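You operate a simulated robot arm through the tools that you are given. There is no shell and no other tool.

You run a simulated robot arm. Do the job below in one go: nothing can be reset, and whatever is moved stays where it is left.

## Task
Brush the chip in the small vice clean and lay it back in the long dish.
Fine: tighten the vice first, use the orange brush and stand it back in its cup; leave the vice wide open; the other chips stay dusty. Set down upright: orange brush. What is to be rubbed or washed off counts as gone when no trace of it is left.
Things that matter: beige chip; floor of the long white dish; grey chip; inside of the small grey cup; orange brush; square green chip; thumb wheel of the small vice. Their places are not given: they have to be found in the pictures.

The check looks at the end state, three seconds after you hand in, the way a careful person would. Anything else that was tipped, shoved, dropped, spilled or broken makes it a failure.

## Robot
A 7-joint arm with a fingered hand, fixed in place. Base frame: the origin is at the foot of the arm, x ahead of it, y to its left, z up; the work surface is at about z = 760. Units: mm, degrees, N and s.
Its first joint turns from -149.0 to 149.0 degrees. Payload 3.5 kg.
Tool frame: the origin (TCP) lies between the finger pads and is the grasp point; the fingertips stand 30 mm ahead of it; z points along the fingers, y is the line along which they close. The gripper opens to 104 mm. The gripper's body begins 35 mm behind the TCP. The gripper is a hand of 4 fingers: y runs from the thumb to the fingers, the wrist lies at [-15, -110, -186] in the tool frame, and closing takes about 1.5 s.
Orientation is that of the tool frame in the base frame, as a unit quaternion [w, x, y, z]. With the fingers straight down and the wrist toward the robot, the tool's x, y and z point along [0, 1, 0], [1, 0, 0] and [0, 0, -1] of the base frame.

## Interface
- The arm moves only by the tool servo_tool. Its argument "series" is one flat list of numbers, 7 for each row, row after row: the finger opening in mm, from 0 to 104, then the shift along the base's x, y, z in mm, then the turn, a rotation vector about the base's x, y, z in degrees. In form: [fingers, dx, dy, dz, ax, ay, az, fingers, dx, dy, dz, ax, ay, az, ...]. A call has 1 to 20 rows; each row shifts and turns the commanded pose from where the row before left it. Each row takes 0.2 s and may step no farther than 50 mm and 8.6 degrees from the row before; otherwise, or with a gripper value out of range, the whole call is refused. Where a pose cannot be reached the arm comes as near as it can. A force on the tool above 40 N (or 10 N above the force at the start of the call, whichever is more), or a blocked arm, ends the call early, and 0.2 s more pass. Each finger travels about 45 mm/s and halts on what it meets, pressing with about 30 N; the grip force reading is that of the motor and also rises with nothing between the fingers. The clock runs only during rows and for 0.2 s after the last one: add rows that do not move to give the fingers time. It gives the time, the measured TCP pose, the force on the tool (base axes), the opening and the grip force at its end, in the units of the frame above (readings bear some noise), with the torque about the TCP (base axes, N m) and any sound that the robot's microphone picked up, and new pictures: "pictures" is both (left out), scene, wrist or none.
- Cameras (640 x 400 px; columns grow to the right, rows downward): "scene" is fixed at [405.7, -495.3, 1402.8]; the picture's right is [1.00, 0.04, 0.00], its down [0.01, -0.25, -0.97] and it looks along [-0.03, 0.97, -0.25] (base axes); focal length 319 px, centre (320, 200). "wrist" rides on the gripper at [61, -92, -130] in the tool frame; the picture's right is [-0.81, 0.27, -0.52], its down [-0.53, -0.71, 0.46] and it looks along [-0.24, 0.64, 0.72] (tool axes); focal length 275 px, centre (320, 200).
- move_column(by): slides the trunk up (or, below 0, down) by that many mm; the arm rides with it, the base frame stays. It gives what a move gives, with no picture.
- preshape(shape): the hand has 4 fingers and takes this shape, open, in about a second: jaw (thumb against the fingers, like two jaws); tri (thumb and two fingers); tip (a fingertip pinch); poke (one finger out to press); point (the index stretched); flat (the hand flat); cup (the hand cupped); fist (a fist). The gripper value then closes the fingers along that shape, each until it touches; the sizes above hold for jaw. It gives what a move gives, with no picture.
- point_at(camera, pixels): there is no depth. For up to 12 entries [column, row, z] of the newest picture of that camera ("zoom" is the newest enlarged one), the place [x, y] in the base frame at which the ray of that pixel passes the height z, good to about 2 mm, but the place of the scene camera against the robot may be out by one fixed shift of up to 12 mm in any direction. No time passes.
- zoom(camera, box): a new picture of the part [left, top, right, bottom] of that camera's present view, enlarged. No time passes.
- job_done(): hands the job in; it is judged then, once.

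Leave the gripper open and the arm clear of the work at the hand-in unless told otherwise.

The tools are called as name(argument=value, ...) on one line, values as JSON. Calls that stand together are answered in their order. servo_tool: Moves the arm, as the interface text tells. Its arguments: {"type":"object","properties":{"series":{"type":"array"},"pictures":{"type":"string","enum":["both","scene","wrist","none"]}},"required":["series"]} The other tools are called the same way: move_column (by) slides the trunk up or down; preshape (shape) gives the hand a shape; point_at (camera, pixels) gives the place at which the rays of pixels pass given heights; zoom (camera, box) takes an enlarged picture of a part of a camera's view; job_done () hands the job in.

At the start:

```text
time: 0.0
position: [183.7, 627.6, 1108.0]
orientation: [0.0, 0.707, 0.707, 0.0]
wrist_force: [-0.4, 0.2, -0.2]
torque: [0.0, 0.02, 0.0]
grip_width: 103.4
finger_force: 0.0
shape: jaw
trunk travel left (down, up): [-525.0, 185.0]
```

scene: 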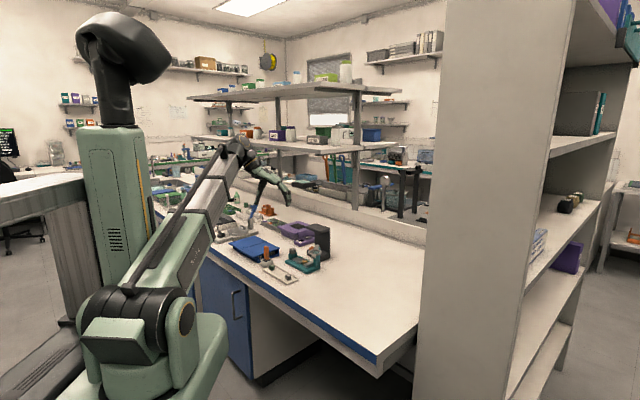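
wrist: 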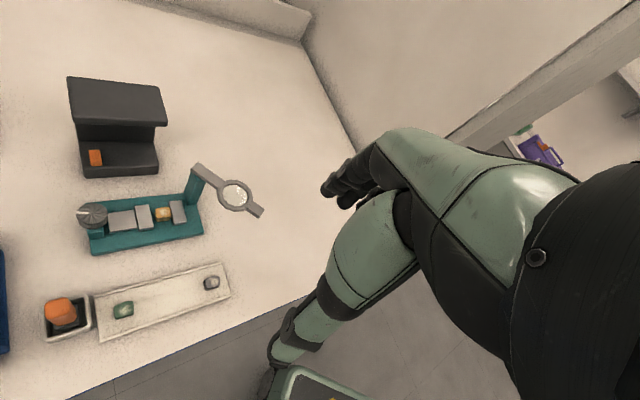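

I see in the wrist picture a teal vice with a chip between its jaws and a knob at (92,215), the long dish with two chips, and an orange thing in a small cup at (62,312). I'll zoom in on these in both cameras.

zoom(camera="wrist", box=[30, 150, 280, 350])

zoom(camera="scene", box=[220, 190, 340, 290])

zoom(camera="wrist", box=[60, 180, 220, 280])

```text
2.00 times, centred on (155, 250) of wrist
```

zoom: 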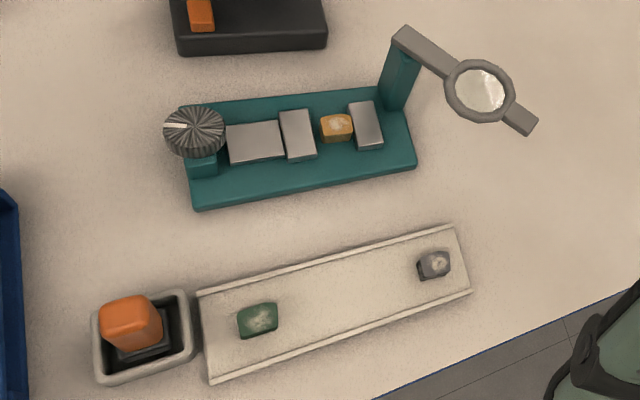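

```text
4.00 times, centred on (280, 240) of scene
```

zoom: 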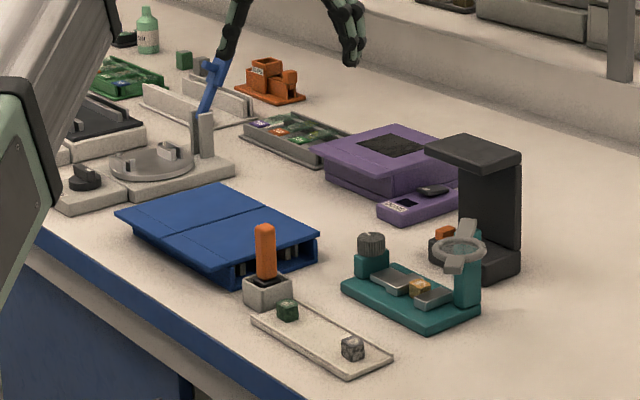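

```text
4.00 times, centred on (140, 230) of wrist
```

zoom: 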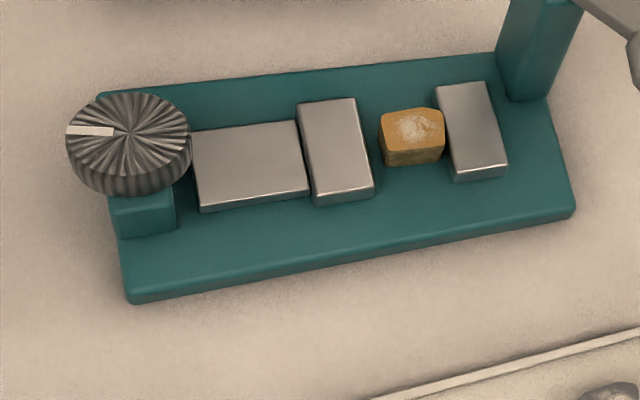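

I can make out the vice (knob with a white index mark on a vertical axis, sliding jaw, beige chip, fixed jaw, magnifier stand), the dish with the green and grey chips, and the brush in its cup. Now I'll get base coordinates from the wrist camera.

point_at(camera="wrist", pixels=[[92, 215, 820], [92, 215, 800], [92, 254, 760], [203, 232, 760], [163, 214, 780], [178, 211, 780], [142, 217, 780], [62, 312, 830], [48, 340, 760], [100, 340, 760], [94, 296, 760], [229, 295, 760]])

point_at(camera="scene", pixels=[[313, 249, 820], [313, 249, 800], [305, 262, 780], [286, 231, 830], [286, 247, 780], [288, 268, 765], [308, 287, 765], [286, 246, 790], [335, 252, 810], [312, 272, 760], [305, 263, 785], [292, 267, 770]])

```text
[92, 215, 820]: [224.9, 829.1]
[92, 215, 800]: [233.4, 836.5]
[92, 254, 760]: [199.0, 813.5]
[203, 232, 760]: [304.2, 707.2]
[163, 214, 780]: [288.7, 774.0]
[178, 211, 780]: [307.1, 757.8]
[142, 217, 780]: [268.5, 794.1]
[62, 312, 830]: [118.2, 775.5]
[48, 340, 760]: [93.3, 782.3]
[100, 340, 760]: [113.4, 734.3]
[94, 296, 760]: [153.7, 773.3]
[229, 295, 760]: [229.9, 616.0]
```

```text
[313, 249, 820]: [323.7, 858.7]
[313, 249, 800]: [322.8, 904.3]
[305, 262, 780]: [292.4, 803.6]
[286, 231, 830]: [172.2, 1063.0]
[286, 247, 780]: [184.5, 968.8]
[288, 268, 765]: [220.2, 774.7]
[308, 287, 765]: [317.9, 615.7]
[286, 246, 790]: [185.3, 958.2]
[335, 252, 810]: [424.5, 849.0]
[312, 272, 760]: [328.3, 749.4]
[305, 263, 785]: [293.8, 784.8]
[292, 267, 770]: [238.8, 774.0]
```

Long axes of the vice and the dish both run along about (0.7,-0.7). I'll turn the hand +45° about z so the fingers would close across that axis, and move over the vice at z≈1000 for a closer look.

servo_tool(series=[104, 12, 22, 0, 0, 0, 7.5, 104, 12, 22, -10, 0, 0, 7.5, 104, 12, 22, -20, 0, 0, 7.5, 104, 12, 22, -20, 0, 0, 7.5, 104, 12, 22, -20, 0, 0, 7.5, 104, 12, 22, -20, 0, 0, 7.5, 104, 0, 0, 0, 0, 0, 0, 104, 0, 0, 0, 0, 0, 0], pictures="both")

```text
time: 1.8
position: [255.5, 759.7, 1020.7]
orientation: [0.0, 0.382, 0.924, 0.0]
wrist_force: [-0.5, 0.4, 0.3]
torque: [-0.01, -0.03, 0.02]
grip_width: 103.7
finger_force: 0.0
shape: jaw
trunk travel left (down, up): [-525.0, 185.0]
```

scene: 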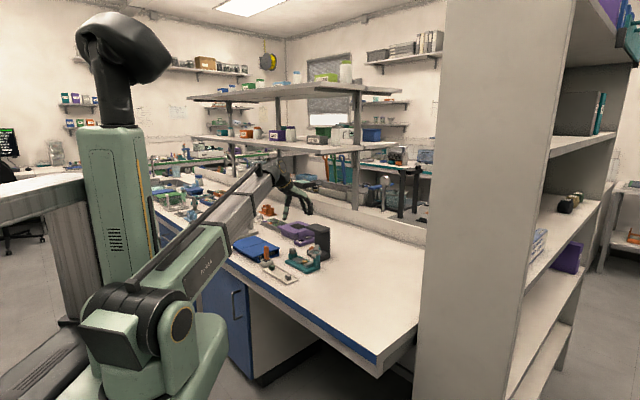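
wrist: 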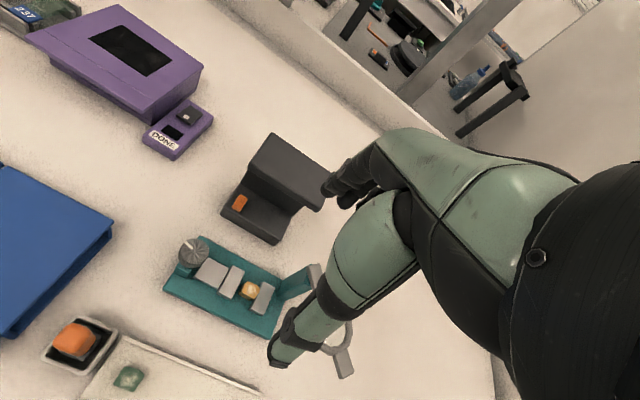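

Good view. I'll zoom in on the vice and on the dish/cup area from here.

zoom(camera="wrist", box=[150, 220, 310, 320])

zoom(camera="wrist", box=[30, 300, 190, 400])

point_at(camera="wrist", pixels=[[192, 250, 820], [192, 250, 810], [192, 250, 800], [163, 290, 760], [272, 337, 760], [249, 290, 785], [249, 290, 775], [75, 340, 840], [75, 340, 820], [44, 358, 780], [117, 336, 780], [129, 378, 775]])

```text
4.00 times, centred on (230, 270) of wrist
```

zoom: 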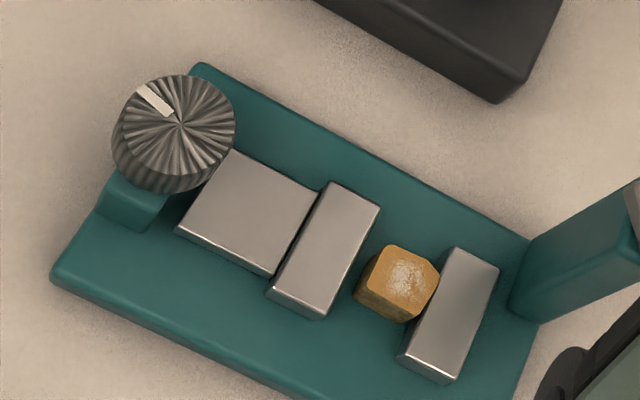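

```text
4.00 times, centred on (110, 350) of wrist
```

zoom: 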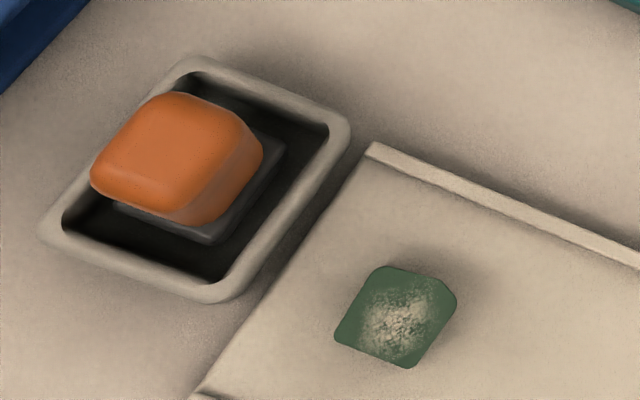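

```text
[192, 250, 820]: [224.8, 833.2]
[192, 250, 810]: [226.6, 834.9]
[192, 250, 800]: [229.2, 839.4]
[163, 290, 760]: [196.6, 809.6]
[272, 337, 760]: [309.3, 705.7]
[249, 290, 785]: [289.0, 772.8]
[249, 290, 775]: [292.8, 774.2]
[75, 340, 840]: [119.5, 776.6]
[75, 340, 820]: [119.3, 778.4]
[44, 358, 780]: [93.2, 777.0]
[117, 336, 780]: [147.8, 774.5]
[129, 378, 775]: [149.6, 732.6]
```

Knob top is around (225,832,~815); the chip's around (289,773). I'll check the neighbours of the vice that the hand could hit: the black stand, the magnifier post and ring.

point_at(camera="wrist", pixels=[[221, 215, 760], [275, 243, 760], [221, 215, 790], [270, 133, 900], [321, 208, 900], [248, 170, 900], [310, 285, 800], [335, 335, 860], [286, 300, 765], [200, 237, 765], [283, 335, 765], [205, 307, 815]])

zoom(camera="wrist", box=[200, 120, 360, 220])

zoom(camera="scene", box=[255, 220, 335, 290])

```text
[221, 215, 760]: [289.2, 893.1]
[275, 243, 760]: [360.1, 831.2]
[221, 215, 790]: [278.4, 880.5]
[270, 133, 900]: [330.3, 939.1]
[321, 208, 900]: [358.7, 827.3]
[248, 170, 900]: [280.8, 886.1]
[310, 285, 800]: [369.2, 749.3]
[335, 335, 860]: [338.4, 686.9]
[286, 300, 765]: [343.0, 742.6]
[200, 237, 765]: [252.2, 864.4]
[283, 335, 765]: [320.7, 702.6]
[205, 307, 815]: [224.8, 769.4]
```

```text
4.00 times, centred on (280, 170) of wrist
```

zoom: 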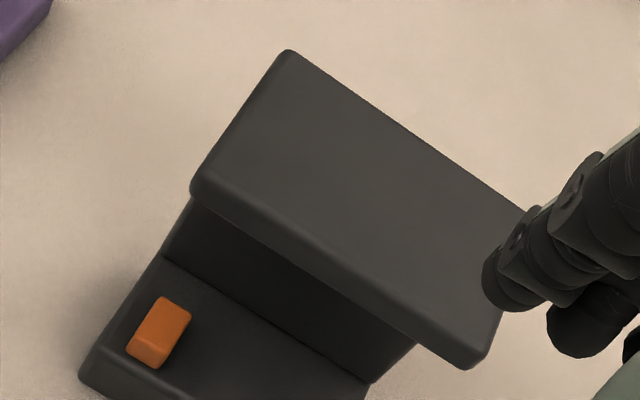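

```text
5.71 times, centred on (295, 255) of scene
```

zoom: 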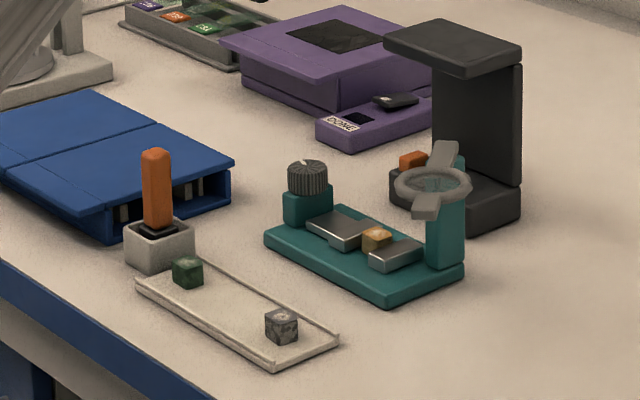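

The black stand's front edge is ~88 mm from the vice axis, and the magnifier's post ~60 mm beyond the chip, so the hand fits. Now I move above the knob, to z≈920, with a narrower opening of 70, to look closely.

servo_tool(series=[70, -7, 18, -25, 0, 0, 0, 70, -7, 18, -25, 0, 0, 0, 70, -8, 18, -25, 0, 0, 0, 70, -8, 19, -25, 0, 0, 0, 70, 0, 0, 0, 0, 0, 0, 70, 0, 0, 0, 0, 0, 0], pictures="wrist")

```text
time: 3.2
position: [223.4, 834.3, 920.9]
orientation: [0.0, 0.382, 0.924, 0.0]
wrist_force: [-0.5, 0.5, 0.1]
torque: [0.03, -0.02, 0.01]
grip_width: 70.2
finger_force: 0.1
shape: jaw
trunk travel left (down, up): [-525.0, 185.0]
```

wrist: 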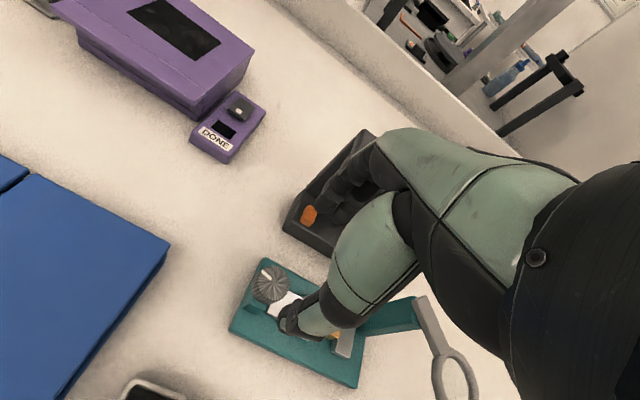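

The knob is at pixel (270,285), right beneath the TCP. I'll zoom for its rim and heights.

zoom(camera="wrist", box=[220, 245, 380, 345])

point_at(camera="wrist", pixels=[[270, 282, 825], [270, 282, 815], [270, 282, 805], [229, 330, 760], [229, 330, 765], [263, 259, 770], [263, 266, 815], [289, 280, 815], [253, 286, 815], [268, 301, 790]])

```text
4.00 times, centred on (300, 295) of wrist
```

zoom: 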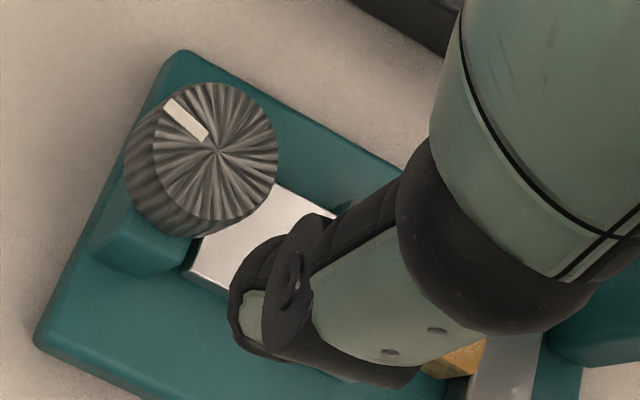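

```text
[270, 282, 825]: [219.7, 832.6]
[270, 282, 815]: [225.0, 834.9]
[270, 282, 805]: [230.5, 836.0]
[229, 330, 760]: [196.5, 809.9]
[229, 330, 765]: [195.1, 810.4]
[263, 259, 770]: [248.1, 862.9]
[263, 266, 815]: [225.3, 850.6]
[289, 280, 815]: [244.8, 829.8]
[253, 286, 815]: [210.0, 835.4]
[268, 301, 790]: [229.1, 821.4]
```

Knob: centre about (228,833), top ≈816, diameter ≈28, bottom ≈798. I'll lower the hand around it with the opening at 60, stopping with the tips just above the teal block (TCP ≈ 834).

servo_tool(series=[60, 2, 0, -20, 0, 0, 0, 60, 2, -1, -20, 0, 0, 0, 60, 0, 0, -20, 0, 0, 0, 60, 0, 0, -15, 0, 0, 0, 60, 0, 0, -10, 0, 0, 0, 60, 0, 0, 0, 0, 0, 0, 60, 0, 0, 0, 0, 0, 0], pictures="both")

```text
time: 4.8
position: [228.9, 830.7, 832.8]
orientation: [0.0, 0.382, 0.924, -0.001]
wrist_force: [0.4, -0.4, 0.3]
torque: [0.0, -0.01, 0.02]
grip_width: 60.1
finger_force: 0.0
shape: jaw
trunk travel left (down, up): [-525.0, 185.0]
```

scene: 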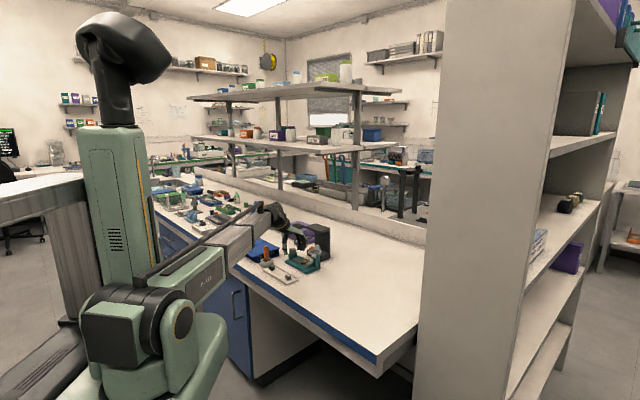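
wrist: 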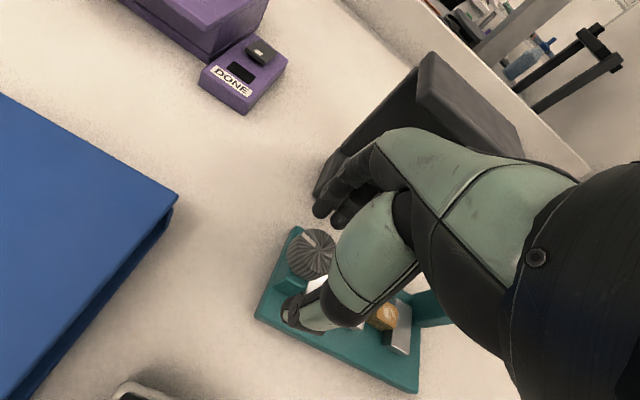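

zoom(camera="wrist", box=[240, 180, 400, 380])

point_at(camera="wrist", pixels=[[315, 249, 816], [315, 249, 810], [315, 249, 820], [255, 317, 760], [295, 228, 765]])

zoom(camera="scene", box=[260, 210, 340, 290])

```text
2.00 times, centred on (320, 280) of wrist
```

zoom: 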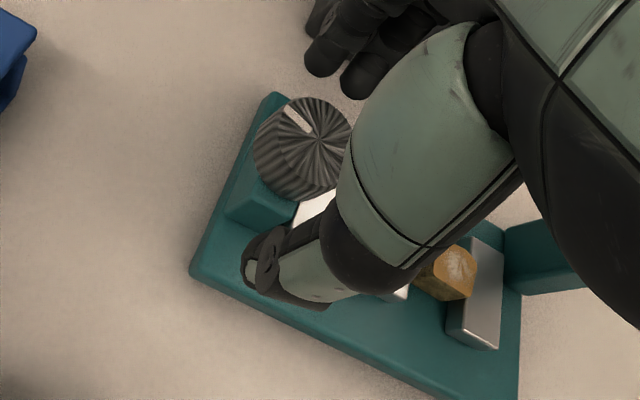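

```text
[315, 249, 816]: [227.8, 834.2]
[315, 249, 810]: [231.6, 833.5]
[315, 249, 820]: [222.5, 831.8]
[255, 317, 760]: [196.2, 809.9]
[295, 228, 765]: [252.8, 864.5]
```

```text
5.00 times, centred on (300, 250) of scene
```

zoom: 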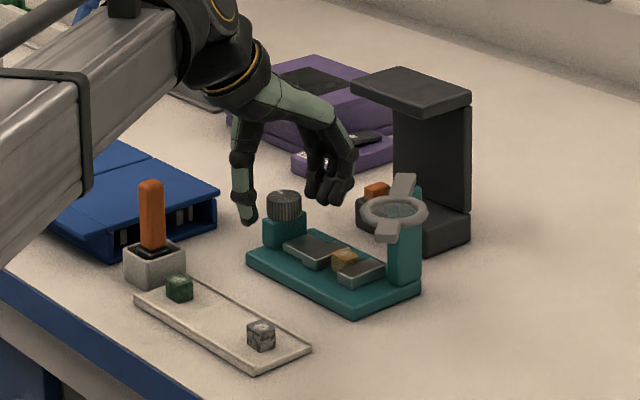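

Thumb and fingers straddle the knob. I nudge 2 mm to centre and close on it.

servo_tool(series=[50, -0.5, 2, -1, 0, 0, 0, 40, 0, 0, 0, 0, 0, 0, 20, 0, 0, 0, 0, 0, 0, 20, 0, 0, 0, 0, 0, 0, 20, 0, 0, 0, 0, 0, 0, 20, 0, 0, 0, 0, 0, 0, 20, 0, 0, 0, 0, 0, 0], pictures="wrist")

```text
time: 6.4
position: [228.6, 832.6, 832.7]
orientation: [0.001, 0.382, 0.924, 0.0]
wrist_force: [-4.6, -3.9, -1.9]
torque: [-0.05, 0.12, -0.01]
grip_width: 22.7
finger_force: 29.8
shape: jaw
trunk travel left (down, up): [-525.0, 185.0]
```

wrist: 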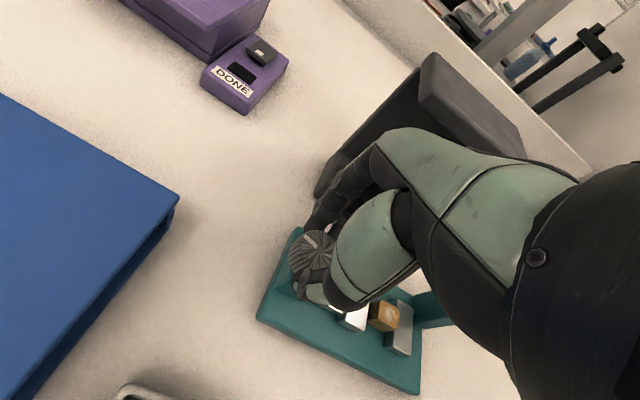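

Gripped at 22.7 mm. Now I turn clockwise (seen from above) by 30° and see whether the jaw moves.

servo_tool(series=[20, -0.7, -0.7, 0, 0, 0, 0, 20, 0, 0, 0, 0, 0, -7.5, 20, 0, 0, 0, 0, 0, -7.5, 20, 0, 0, 0, 0, 0, -7.5, 20, 0, 0, 0, 0, 0, -7.5, 20, 0, 0, 0, 0, 0, 0], pictures="both")

zoom(camera="wrist", box=[220, 200, 420, 400])

zoom(camera="scene", box=[275, 225, 335, 285])

```text
time: 7.8
position: [228.1, 833.1, 832.8]
orientation: [0.0, 0.61, 0.792, 0.001]
wrist_force: [-0.8, -1.5, -2.8]
torque: [0.0, 0.0, -0.01]
grip_width: 22.5
finger_force: 29.9
shape: jaw
trunk travel left (down, up): [-525.0, 185.0]
```

scene: 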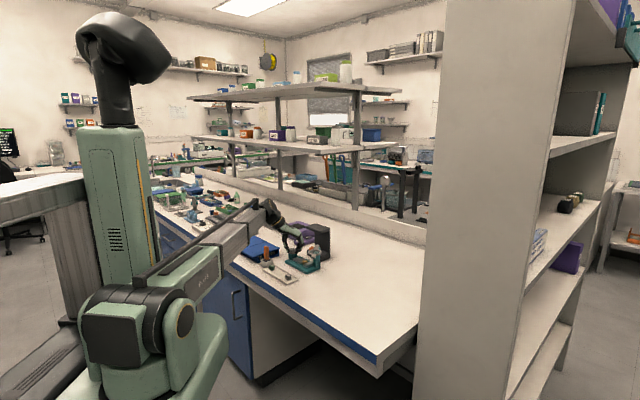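
wrist: 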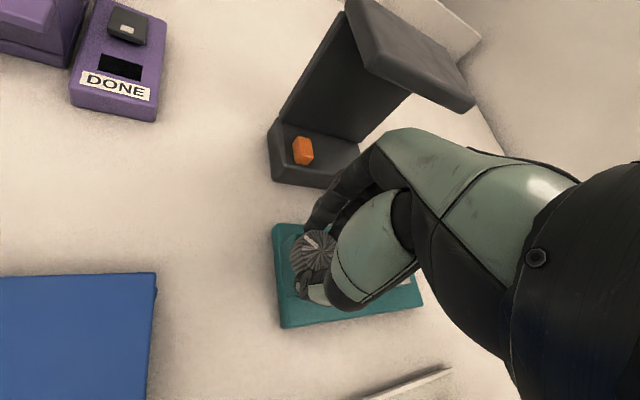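

```text
2.00 times, centred on (320, 300) of wrist
```

zoom: 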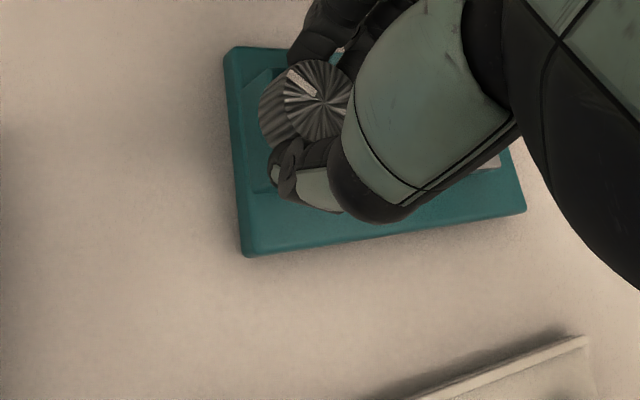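

```text
6.67 times, centred on (305, 255) of scene
```

zoom: 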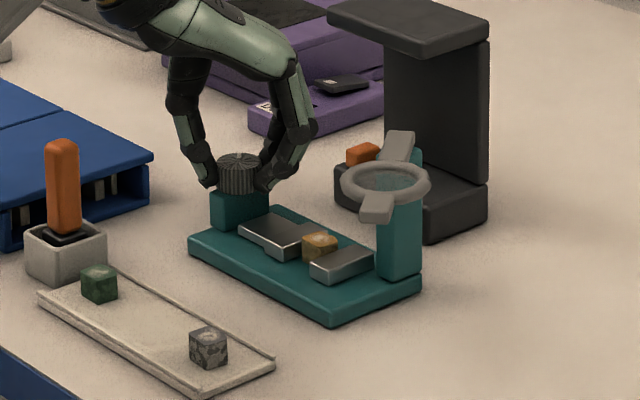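

The knob turned with the hand (the mark keeps its place relative to the fingers). I check the jaw in a tight scene zoom.

zoom(camera="scene", box=[290, 245, 322, 277])

```text
12.50 times, centred on (306, 261) of scene
```

zoom: 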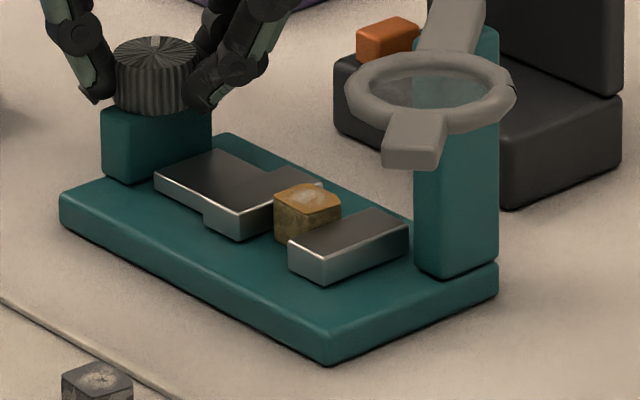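

Useful reference view. I turn another 22.5° clockwise and compare the same zoom.

servo_tool(series=[20, 0, 0, 0, 0, 0, -7.5, 20, 0, 0, 0, 0, 0, -7.5, 20, 0, 0, 0, 0, 0, -7.5, 20, 0, 0, 0, 0, 0, 0], pictures="scene")

zoom(camera="scene", box=[290, 245, 322, 277])

```text
time: 8.8
position: [228.5, 832.8, 832.3]
orientation: [-0.001, 0.752, 0.659, 0.0]
wrist_force: [1.2, 2.3, -0.3]
torque: [0.05, -0.12, 0.01]
grip_width: 22.7
finger_force: 30.2
shape: jaw
trunk travel left (down, up): [-525.0, 185.0]
```

scene: 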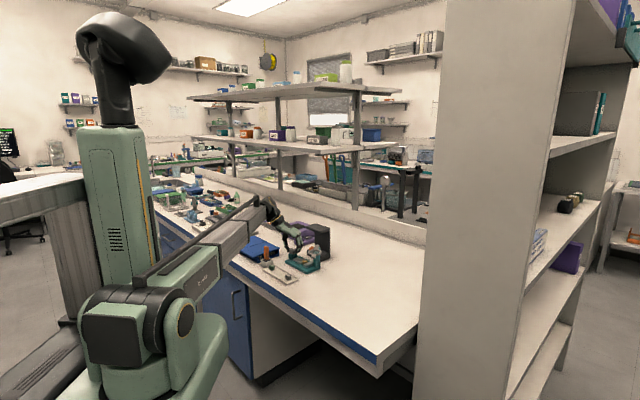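

```text
12.50 times, centred on (306, 261) of scene
```

zoom: 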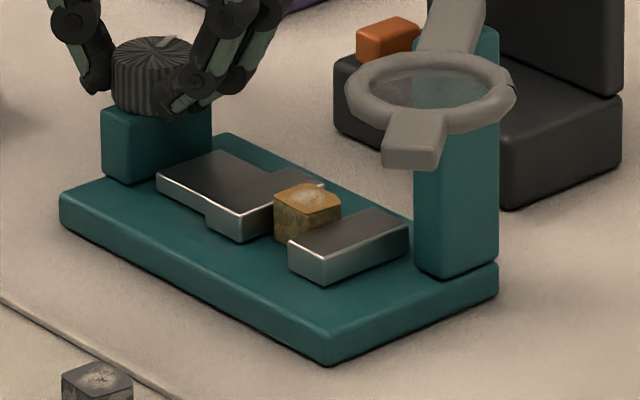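

The jaw advanced ~0.8 mm for 22.5°, so clockwise tightens. I'll release, turn the open hand back by +120° around the knob, and regrip for a longer stroke.

servo_tool(series=[48, 0, 0, 0, 0, 0, 0, 48, 0, 0, 0, 0, 0, 0, 48, 0, 0, 0, 0, 0, 0, 48, 0, 0, 0, 0, 0, 0, 48, 0, 0, 0, 0, 0, 8, 48, 0, 0, 0, 0, 0, 8, 48, 0, 0, 0, 0, 0, 8, 48, 0, 0, 0, 0, 0, 8, 48, 0, 0, 0, 0, 0, 8, 48, 0, 0, 0, 0, 0, 8, 48, 0, 0, 0, 0, 0, 8, 48, 0, 0, 0, 0, 0, 8, 48, 0, 0, 0, 0, 0, 8, 48, 0, 0, 0, 0, 0, 8, 48, 0, 0, 0, 0, 0, 8, 48, 0, 0, 0, 0, 0, 8, 48, 0, 0, 0, 0, 0, 8, 48, 0, 0, 0, 0, 0, 8, 48, 0, 0, 0, 0, 0, 0, 48, 0, 0, 0, 0, 0, 0], pictures="both")

zoom(camera="scene", box=[285, 240, 325, 280])

```text
time: 13.0
position: [227.1, 833.2, 832.9]
orientation: [0.0, -0.126, 0.992, 0.0]
wrist_force: [0.0, -0.1, 0.0]
torque: [-0.02, 0.01, -0.02]
grip_width: 47.6
finger_force: 0.0
shape: jaw
trunk travel left (down, up): [-525.0, 185.0]
```

scene: 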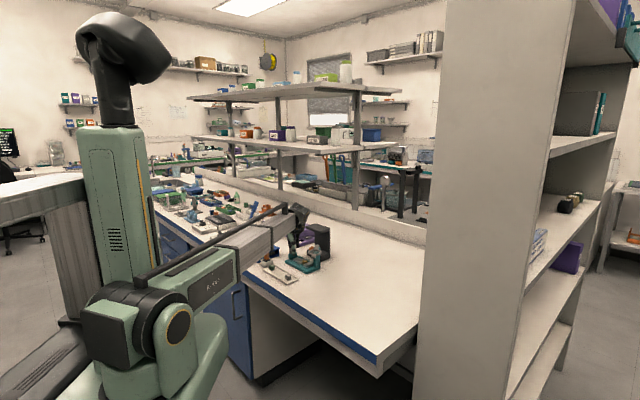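
wrist: 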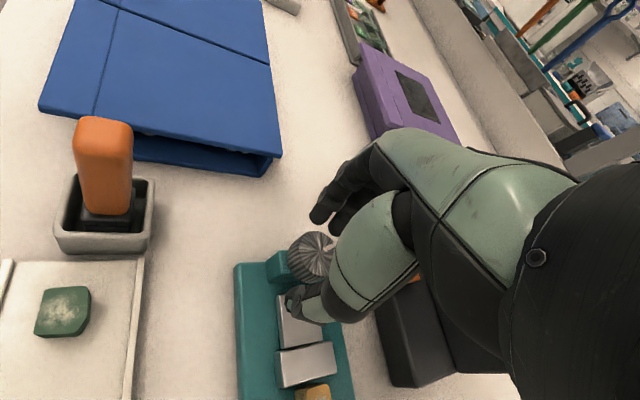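

```text
10.00 times, centred on (305, 260) of scene
```

zoom: 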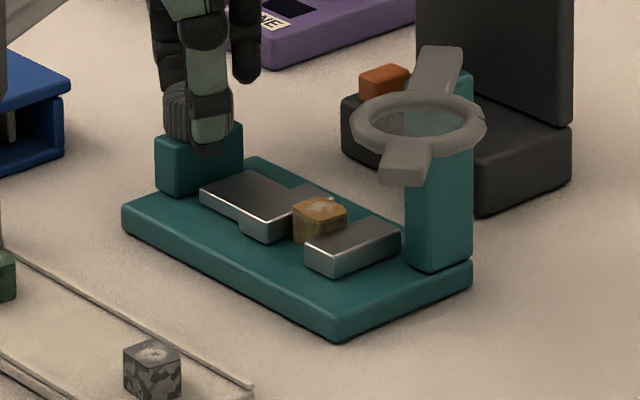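

Hand is now at azimuth ~105°. Grip and turn clockwise in steps, watching torque and jaw.

servo_tool(series=[20, 0, 0, 0, 0, 0, 0, 20, 0, 0, 0, 0, 0, 0, 20, 0, 0, 0, 0, 0, 0, 20, 0, 0, 0, 0, 0, 0, 20, 0, 0, 0, 0, 0, 0, 20, 0, 0, 0, 0, 0, -8, 20, 0, 0, 0, 0, 0, -8, 20, 0, 0, 0, 0, 0, -8, 20, 0, 0, 0, 0, 0, -8, 20, 0, 0, 0, 0, 0, -8, 20, 0, 0, 0, 0, 0, -8, 20, 0, 0, 0, 0, 0, 0], pictures="both")

zoom(camera="scene", box=[290, 245, 322, 277])

```text
time: 15.6
position: [228.7, 832.2, 833.1]
orientation: [0.0, 0.289, 0.957, 0.0]
wrist_force: [-1.2, -1.1, 0.2]
torque: [-0.03, 0.03, 0.0]
grip_width: 23.4
finger_force: 30.1
shape: jaw
trunk travel left (down, up): [-525.0, 185.0]
```

scene: 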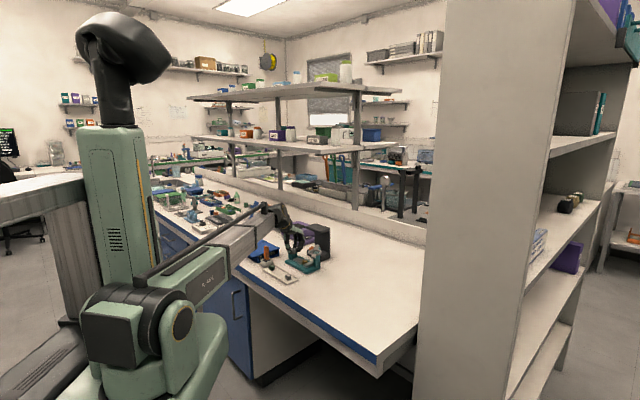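
wrist: 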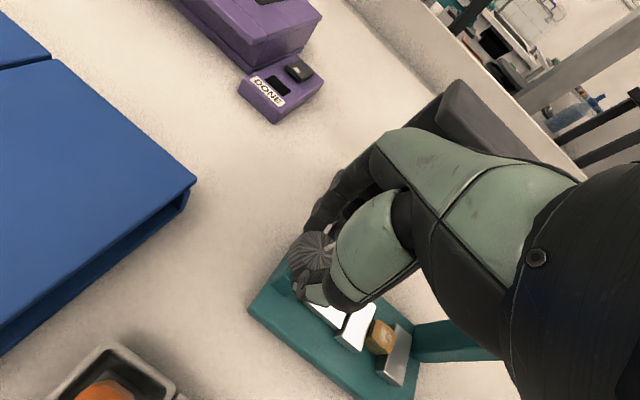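

```text
12.50 times, centred on (306, 261) of scene
```

zoom: 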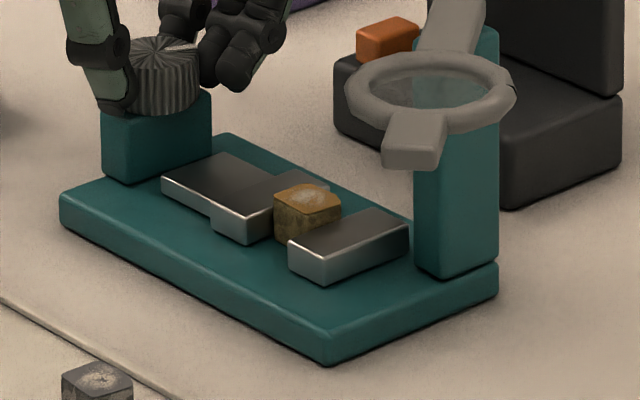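

The jaw moves on (edge now at (211,216) in the zoom). I'll look at the remaining gap in the wrist view.

zoom(camera="wrist", box=[320, 290, 420, 390])

```text
4.00 times, centred on (370, 340) of wrist
```

zoom: 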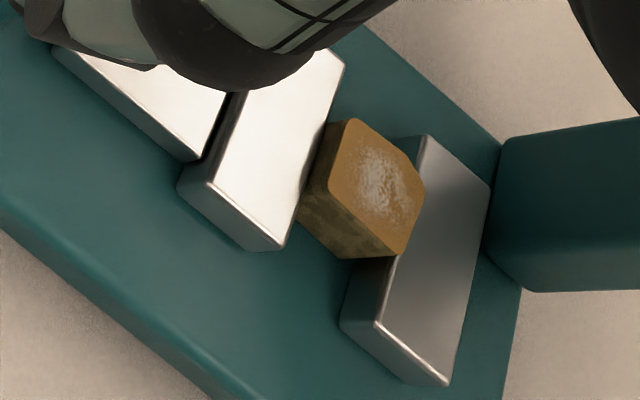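

Nearly touching now. I continue clockwise in small steps and watch for resistance.

servo_tool(series=[20, 0, 0, 0, 0, 0, -8, 20, 0, 0, 0, 0, 0, -8, 20, 0, 0, 0, 0, 0, 0], pictures="both")

zoom(camera="scene", box=[290, 245, 322, 277])

zoom(camera="wrist", box=[320, 280, 420, 380])

```text
time: 16.4
position: [228.4, 831.8, 834.5]
orientation: [0.001, 0.42, 0.908, 0.0]
wrist_force: [-3.5, -1.7, -2.4]
torque: [0.0, 0.07, 0.02]
grip_width: 23.1
finger_force: 30.1
shape: jaw
trunk travel left (down, up): [-525.0, 185.0]
```

scene: 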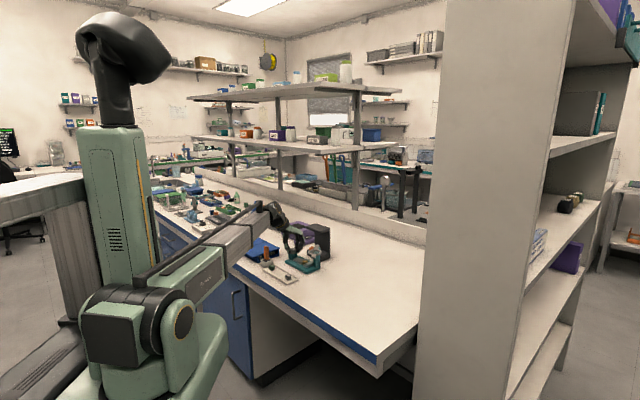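
wrist: 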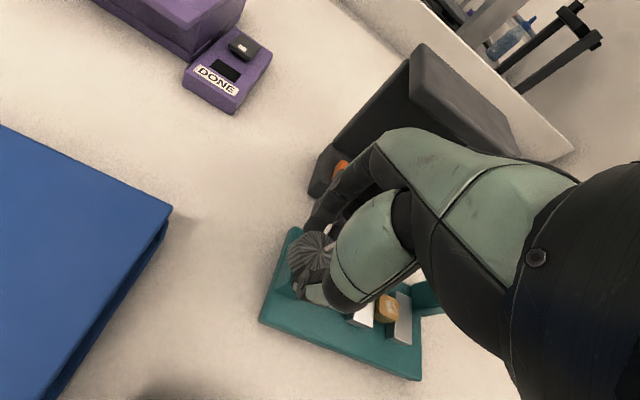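

```text
12.50 times, centred on (306, 261) of scene
```

zoom: 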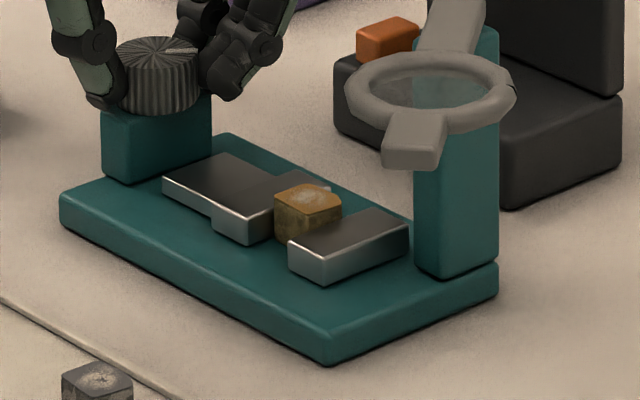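

```text
4.00 times, centred on (370, 330) of wrist
```

zoom: 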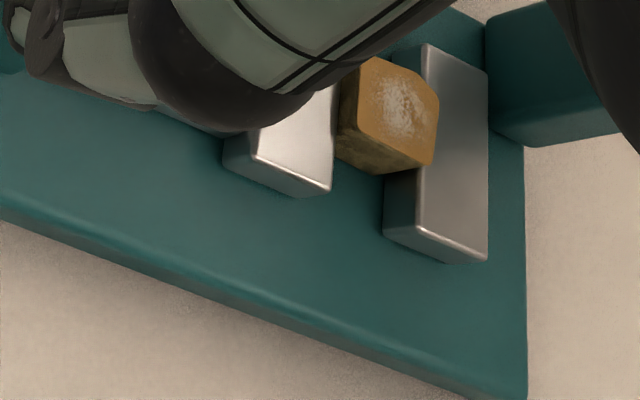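

The jaw appears to touch the chip now. One more small stretch to make it tight.

servo_tool(series=[20, 0, 0, 0, 0, 0, -8, 20, 0, 0, 0, 0, 0, -8, 20, 0, 0, 0, 0, 0, 0], pictures="both")

zoom(camera="scene", box=[290, 245, 322, 277])

zoom(camera="wrist", box=[280, 220, 420, 360])

```text
time: 17.2
position: [229.7, 834.0, 833.6]
orientation: [0.0, 0.542, 0.84, 0.0]
wrist_force: [-3.7, -0.6, -1.0]
torque: [-0.03, 0.08, 0.03]
grip_width: 23.0
finger_force: 30.1
shape: jaw
trunk travel left (down, up): [-525.0, 185.0]
```

scene: 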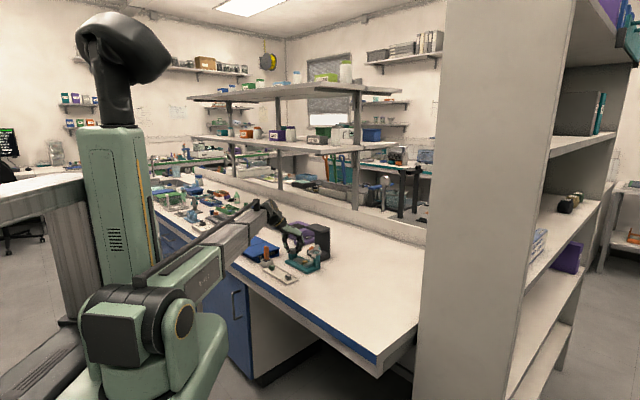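
wrist: 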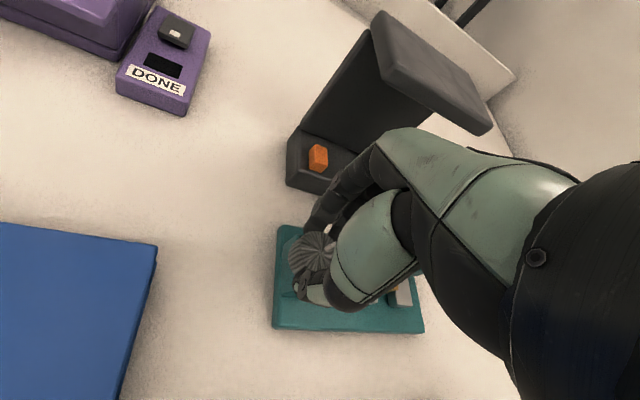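

```text
12.50 times, centred on (306, 261) of scene
```

zoom: 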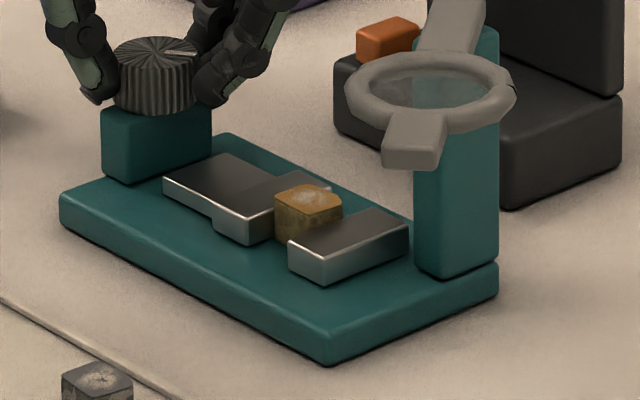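

```text
2.86 times, centred on (350, 290) of wrist
```

zoom: 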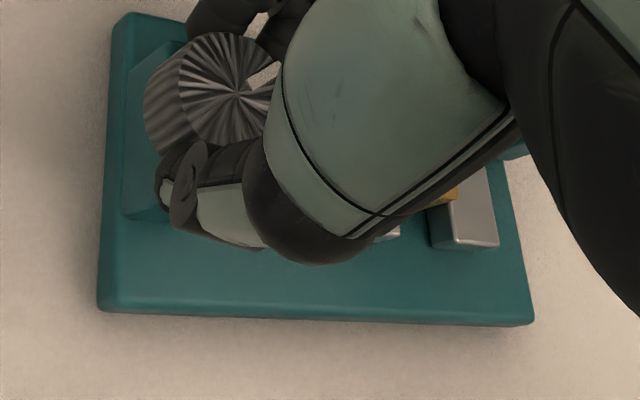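

The jaw is creeping/pressing now. I continue a bit further to confirm it's stopped by the chip.

servo_tool(series=[20, 0, 0, 0, 0, 0, -8, 20, 0, 0, 0, 0, 0, -8, 20, 0, 0, 0, 0, 0, 0], pictures="both")

zoom(camera="scene", box=[290, 245, 322, 277])

zoom(camera="wrist", box=[280, 220, 420, 360])

```text
time: 18.0
position: [229.4, 833.9, 833.8]
orientation: [-0.001, 0.653, 0.757, 0.0]
wrist_force: [-5.6, 4.1, 0.4]
torque: [0.1, 0.03, 0.08]
grip_width: 23.2
finger_force: 30.5
shape: jaw
trunk travel left (down, up): [-525.0, 185.0]
```

scene: 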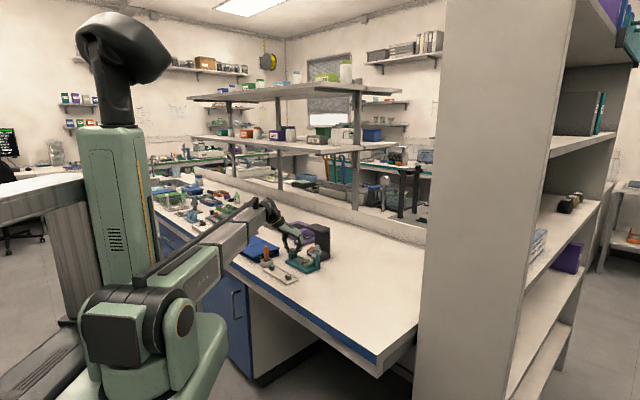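
wrist: 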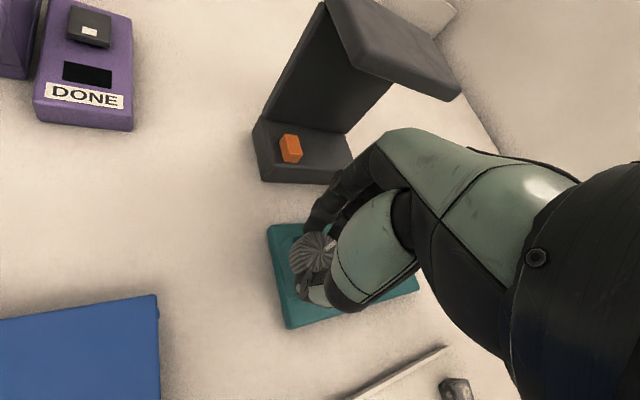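

```text
12.50 times, centred on (306, 261) of scene
```

zoom: 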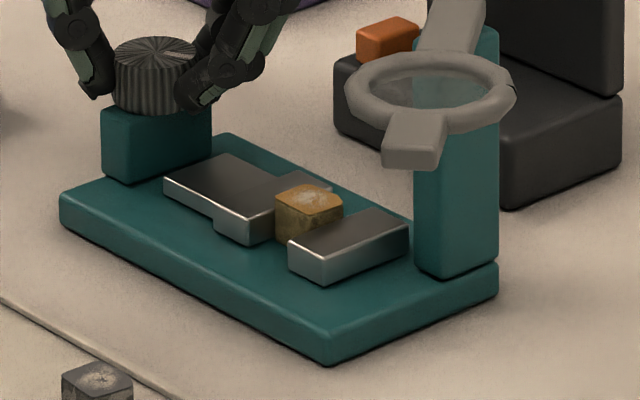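

```text
2.86 times, centred on (350, 290) of wrist
```

zoom: 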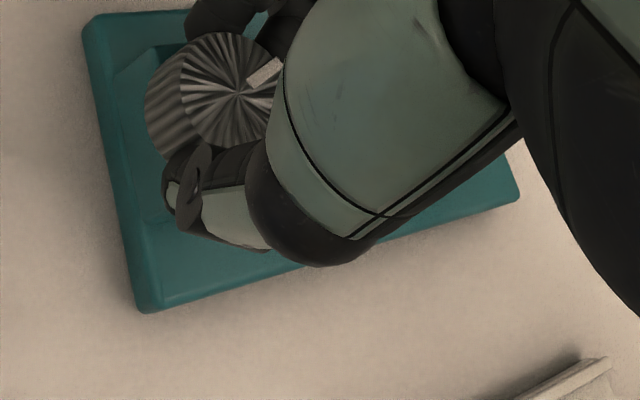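

Torque about the wheel axis is rising (0.08 N·m) and the jaw has stopped; the vice base hasn't shifted. One more step to be sure it's tight.

servo_tool(series=[20, 0, 0, 0, 0, 0, -8, 20, 0, 0, 0, 0, 0, -4, 20, 0, 0, 0, 0, 0, 0], pictures="both")

zoom(camera="scene", box=[290, 245, 322, 277])

zoom(camera="wrist", box=[280, 220, 420, 360])

```text
time: 18.8
position: [228.6, 832.3, 833.6]
orientation: [0.0, 0.729, 0.684, 0.001]
wrist_force: [-1.1, 10.4, 6.9]
torque: [0.26, -0.11, 0.15]
grip_width: 23.0
finger_force: 30.3
shape: jaw
trunk travel left (down, up): [-525.0, 185.0]
```

scene: 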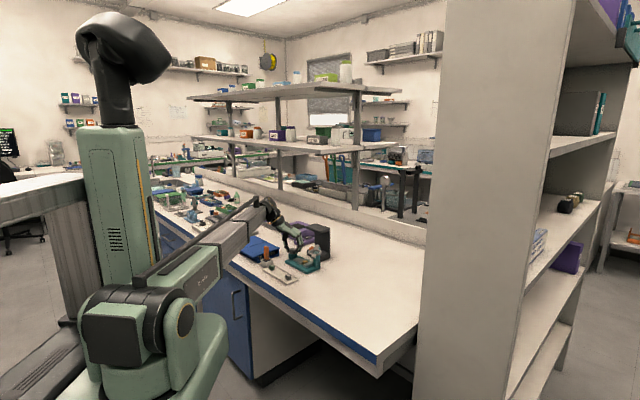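
wrist: 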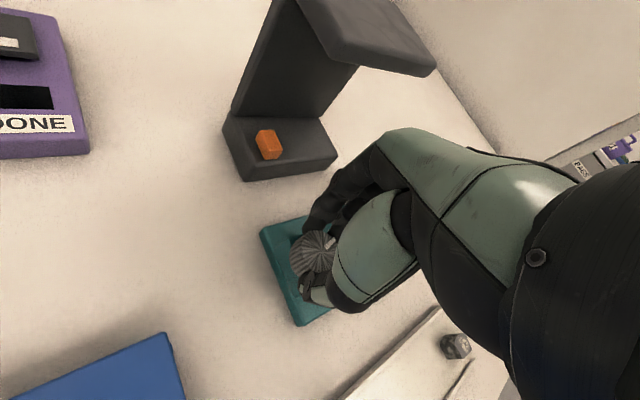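

```text
12.50 times, centred on (306, 261) of scene
```

zoom: 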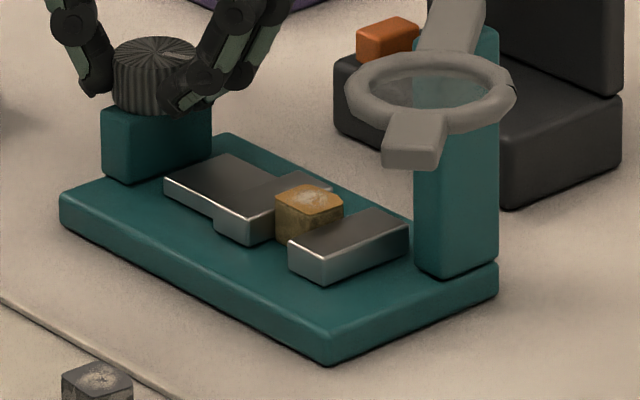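

```text
2.86 times, centred on (350, 290) of wrist
```

zoom: 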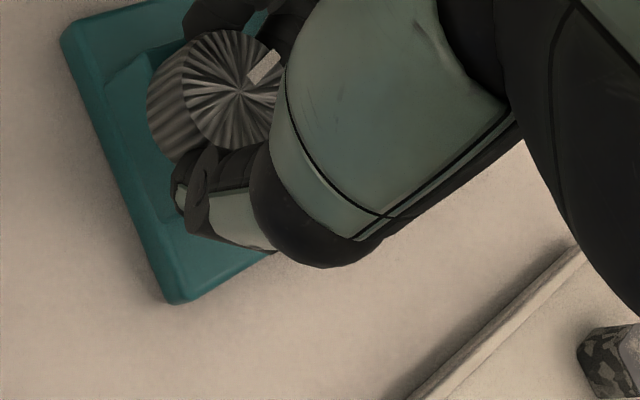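

Torque 0.15 N·m, side force 10 N, jaw no longer moves, knob starts to slip back in the fingers: the vice is tight. I release, rise and turn the hand back to azimuth 45°.

servo_tool(series=[60, 0, 0, 0, 0, 0, 0, 60, 0, 0, 0, 0, 0, 0, 60, 0, 0, 0, 0, 0, 0, 60, 0, 0, 20, 0, 0, 0, 60, 0, 0, 30, 0, 0, 0, 60, 0, 0, 40, 0, 0, 0, 60, 0, 0, 40, 0, 0, 8, 60, 0, -10, 10, 0, 0, 8, 60, -10, -10, 0, 0, 0, 8, 60, -10, -10, 0, 0, 0, 8, 60, -15, -5, 0, 0, 0, 8, 60, -15, -5, 0, 0, 0, 7, 60, -15, -5, 0, 0, 0, 0, 60, 0, 0, 0, 0, 0, 0], pictures="both")

zoom(camera="scene", box=[285, 240, 325, 280])

```text
time: 21.8
position: [164.0, 786.9, 974.8]
orientation: [0.0, 0.394, 0.919, 0.001]
wrist_force: [0.2, 0.7, 0.2]
torque: [0.0, 0.0, 0.0]
grip_width: 59.8
finger_force: 0.1
shape: jaw
trunk travel left (down, up): [-525.0, 185.0]
```

scene: 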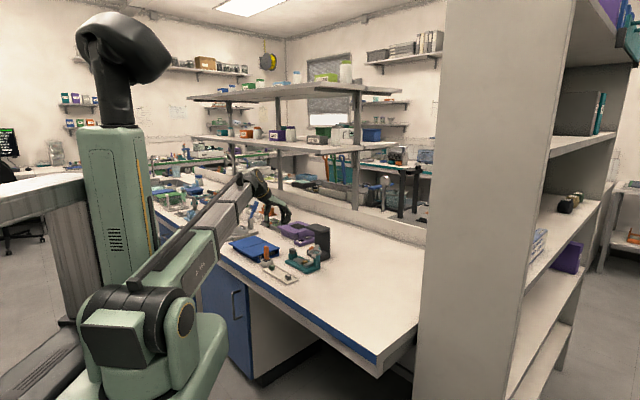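
wrist: 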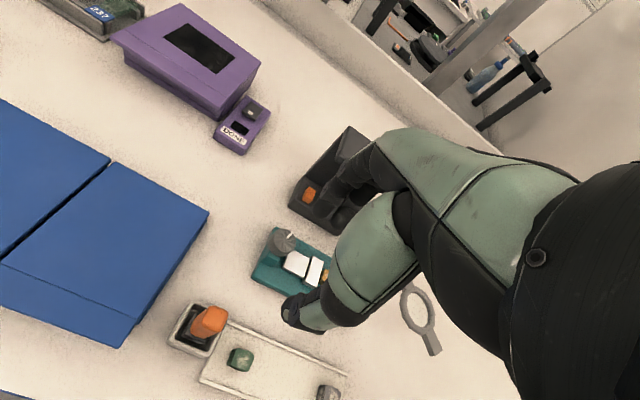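

```text
10.00 times, centred on (305, 260) of scene
```

zoom: 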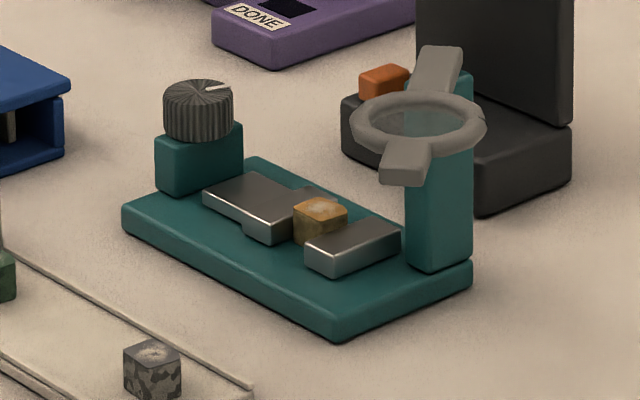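

Vice is shut on the chip. Now I go above the brush near (119,777) and look at it more closely.

servo_tool(series=[60, -15, -3, 0, 0, 0, 0, 60, -15, -3, 0, 0, 0, 0, 60, -15, -3, 0, 0, 0, 0, 60, 0, 0, 0, 0, 0, 0, 60, 0, 0, 0, 0, 0, 0], pictures="wrist")

zoom(camera="wrist", box=[200, 220, 360, 320])

zoom(camera="scene", box=[255, 235, 295, 275])

```text
time: 23.0
position: [120.3, 777.8, 973.4]
orientation: [0.0, 0.394, 0.919, 0.0]
wrist_force: [0.8, 0.2, 0.1]
torque: [0.0, -0.01, 0.03]
grip_width: 59.6
finger_force: 0.0
shape: jaw
trunk travel left (down, up): [-525.0, 185.0]
```

wrist: 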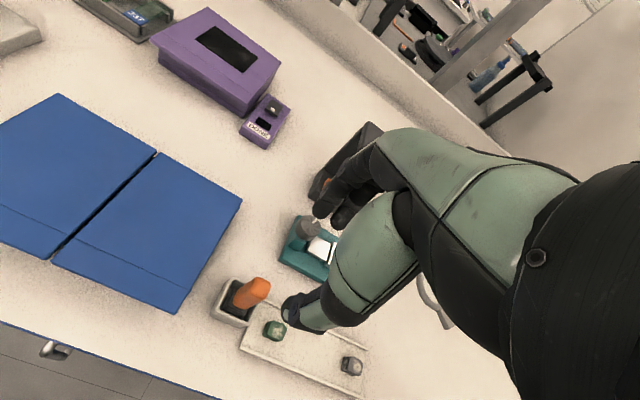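

```text
4.00 times, centred on (280, 270) of wrist
```

zoom: 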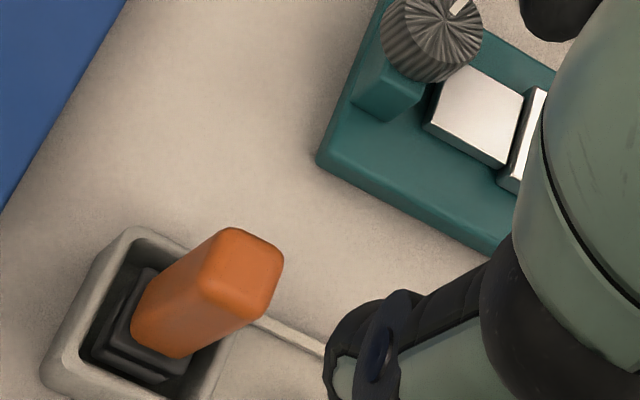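

```text
10.00 times, centred on (275, 255) of scene
```

zoom: 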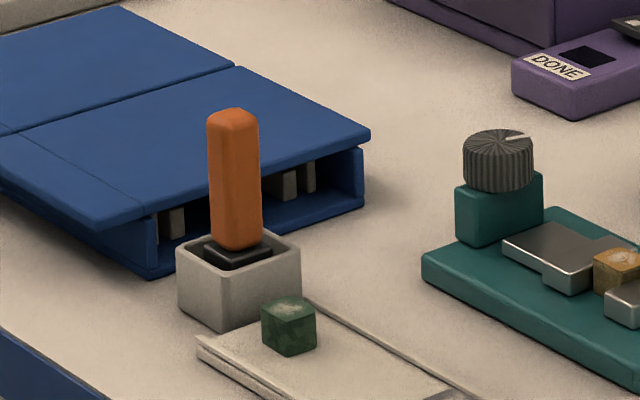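

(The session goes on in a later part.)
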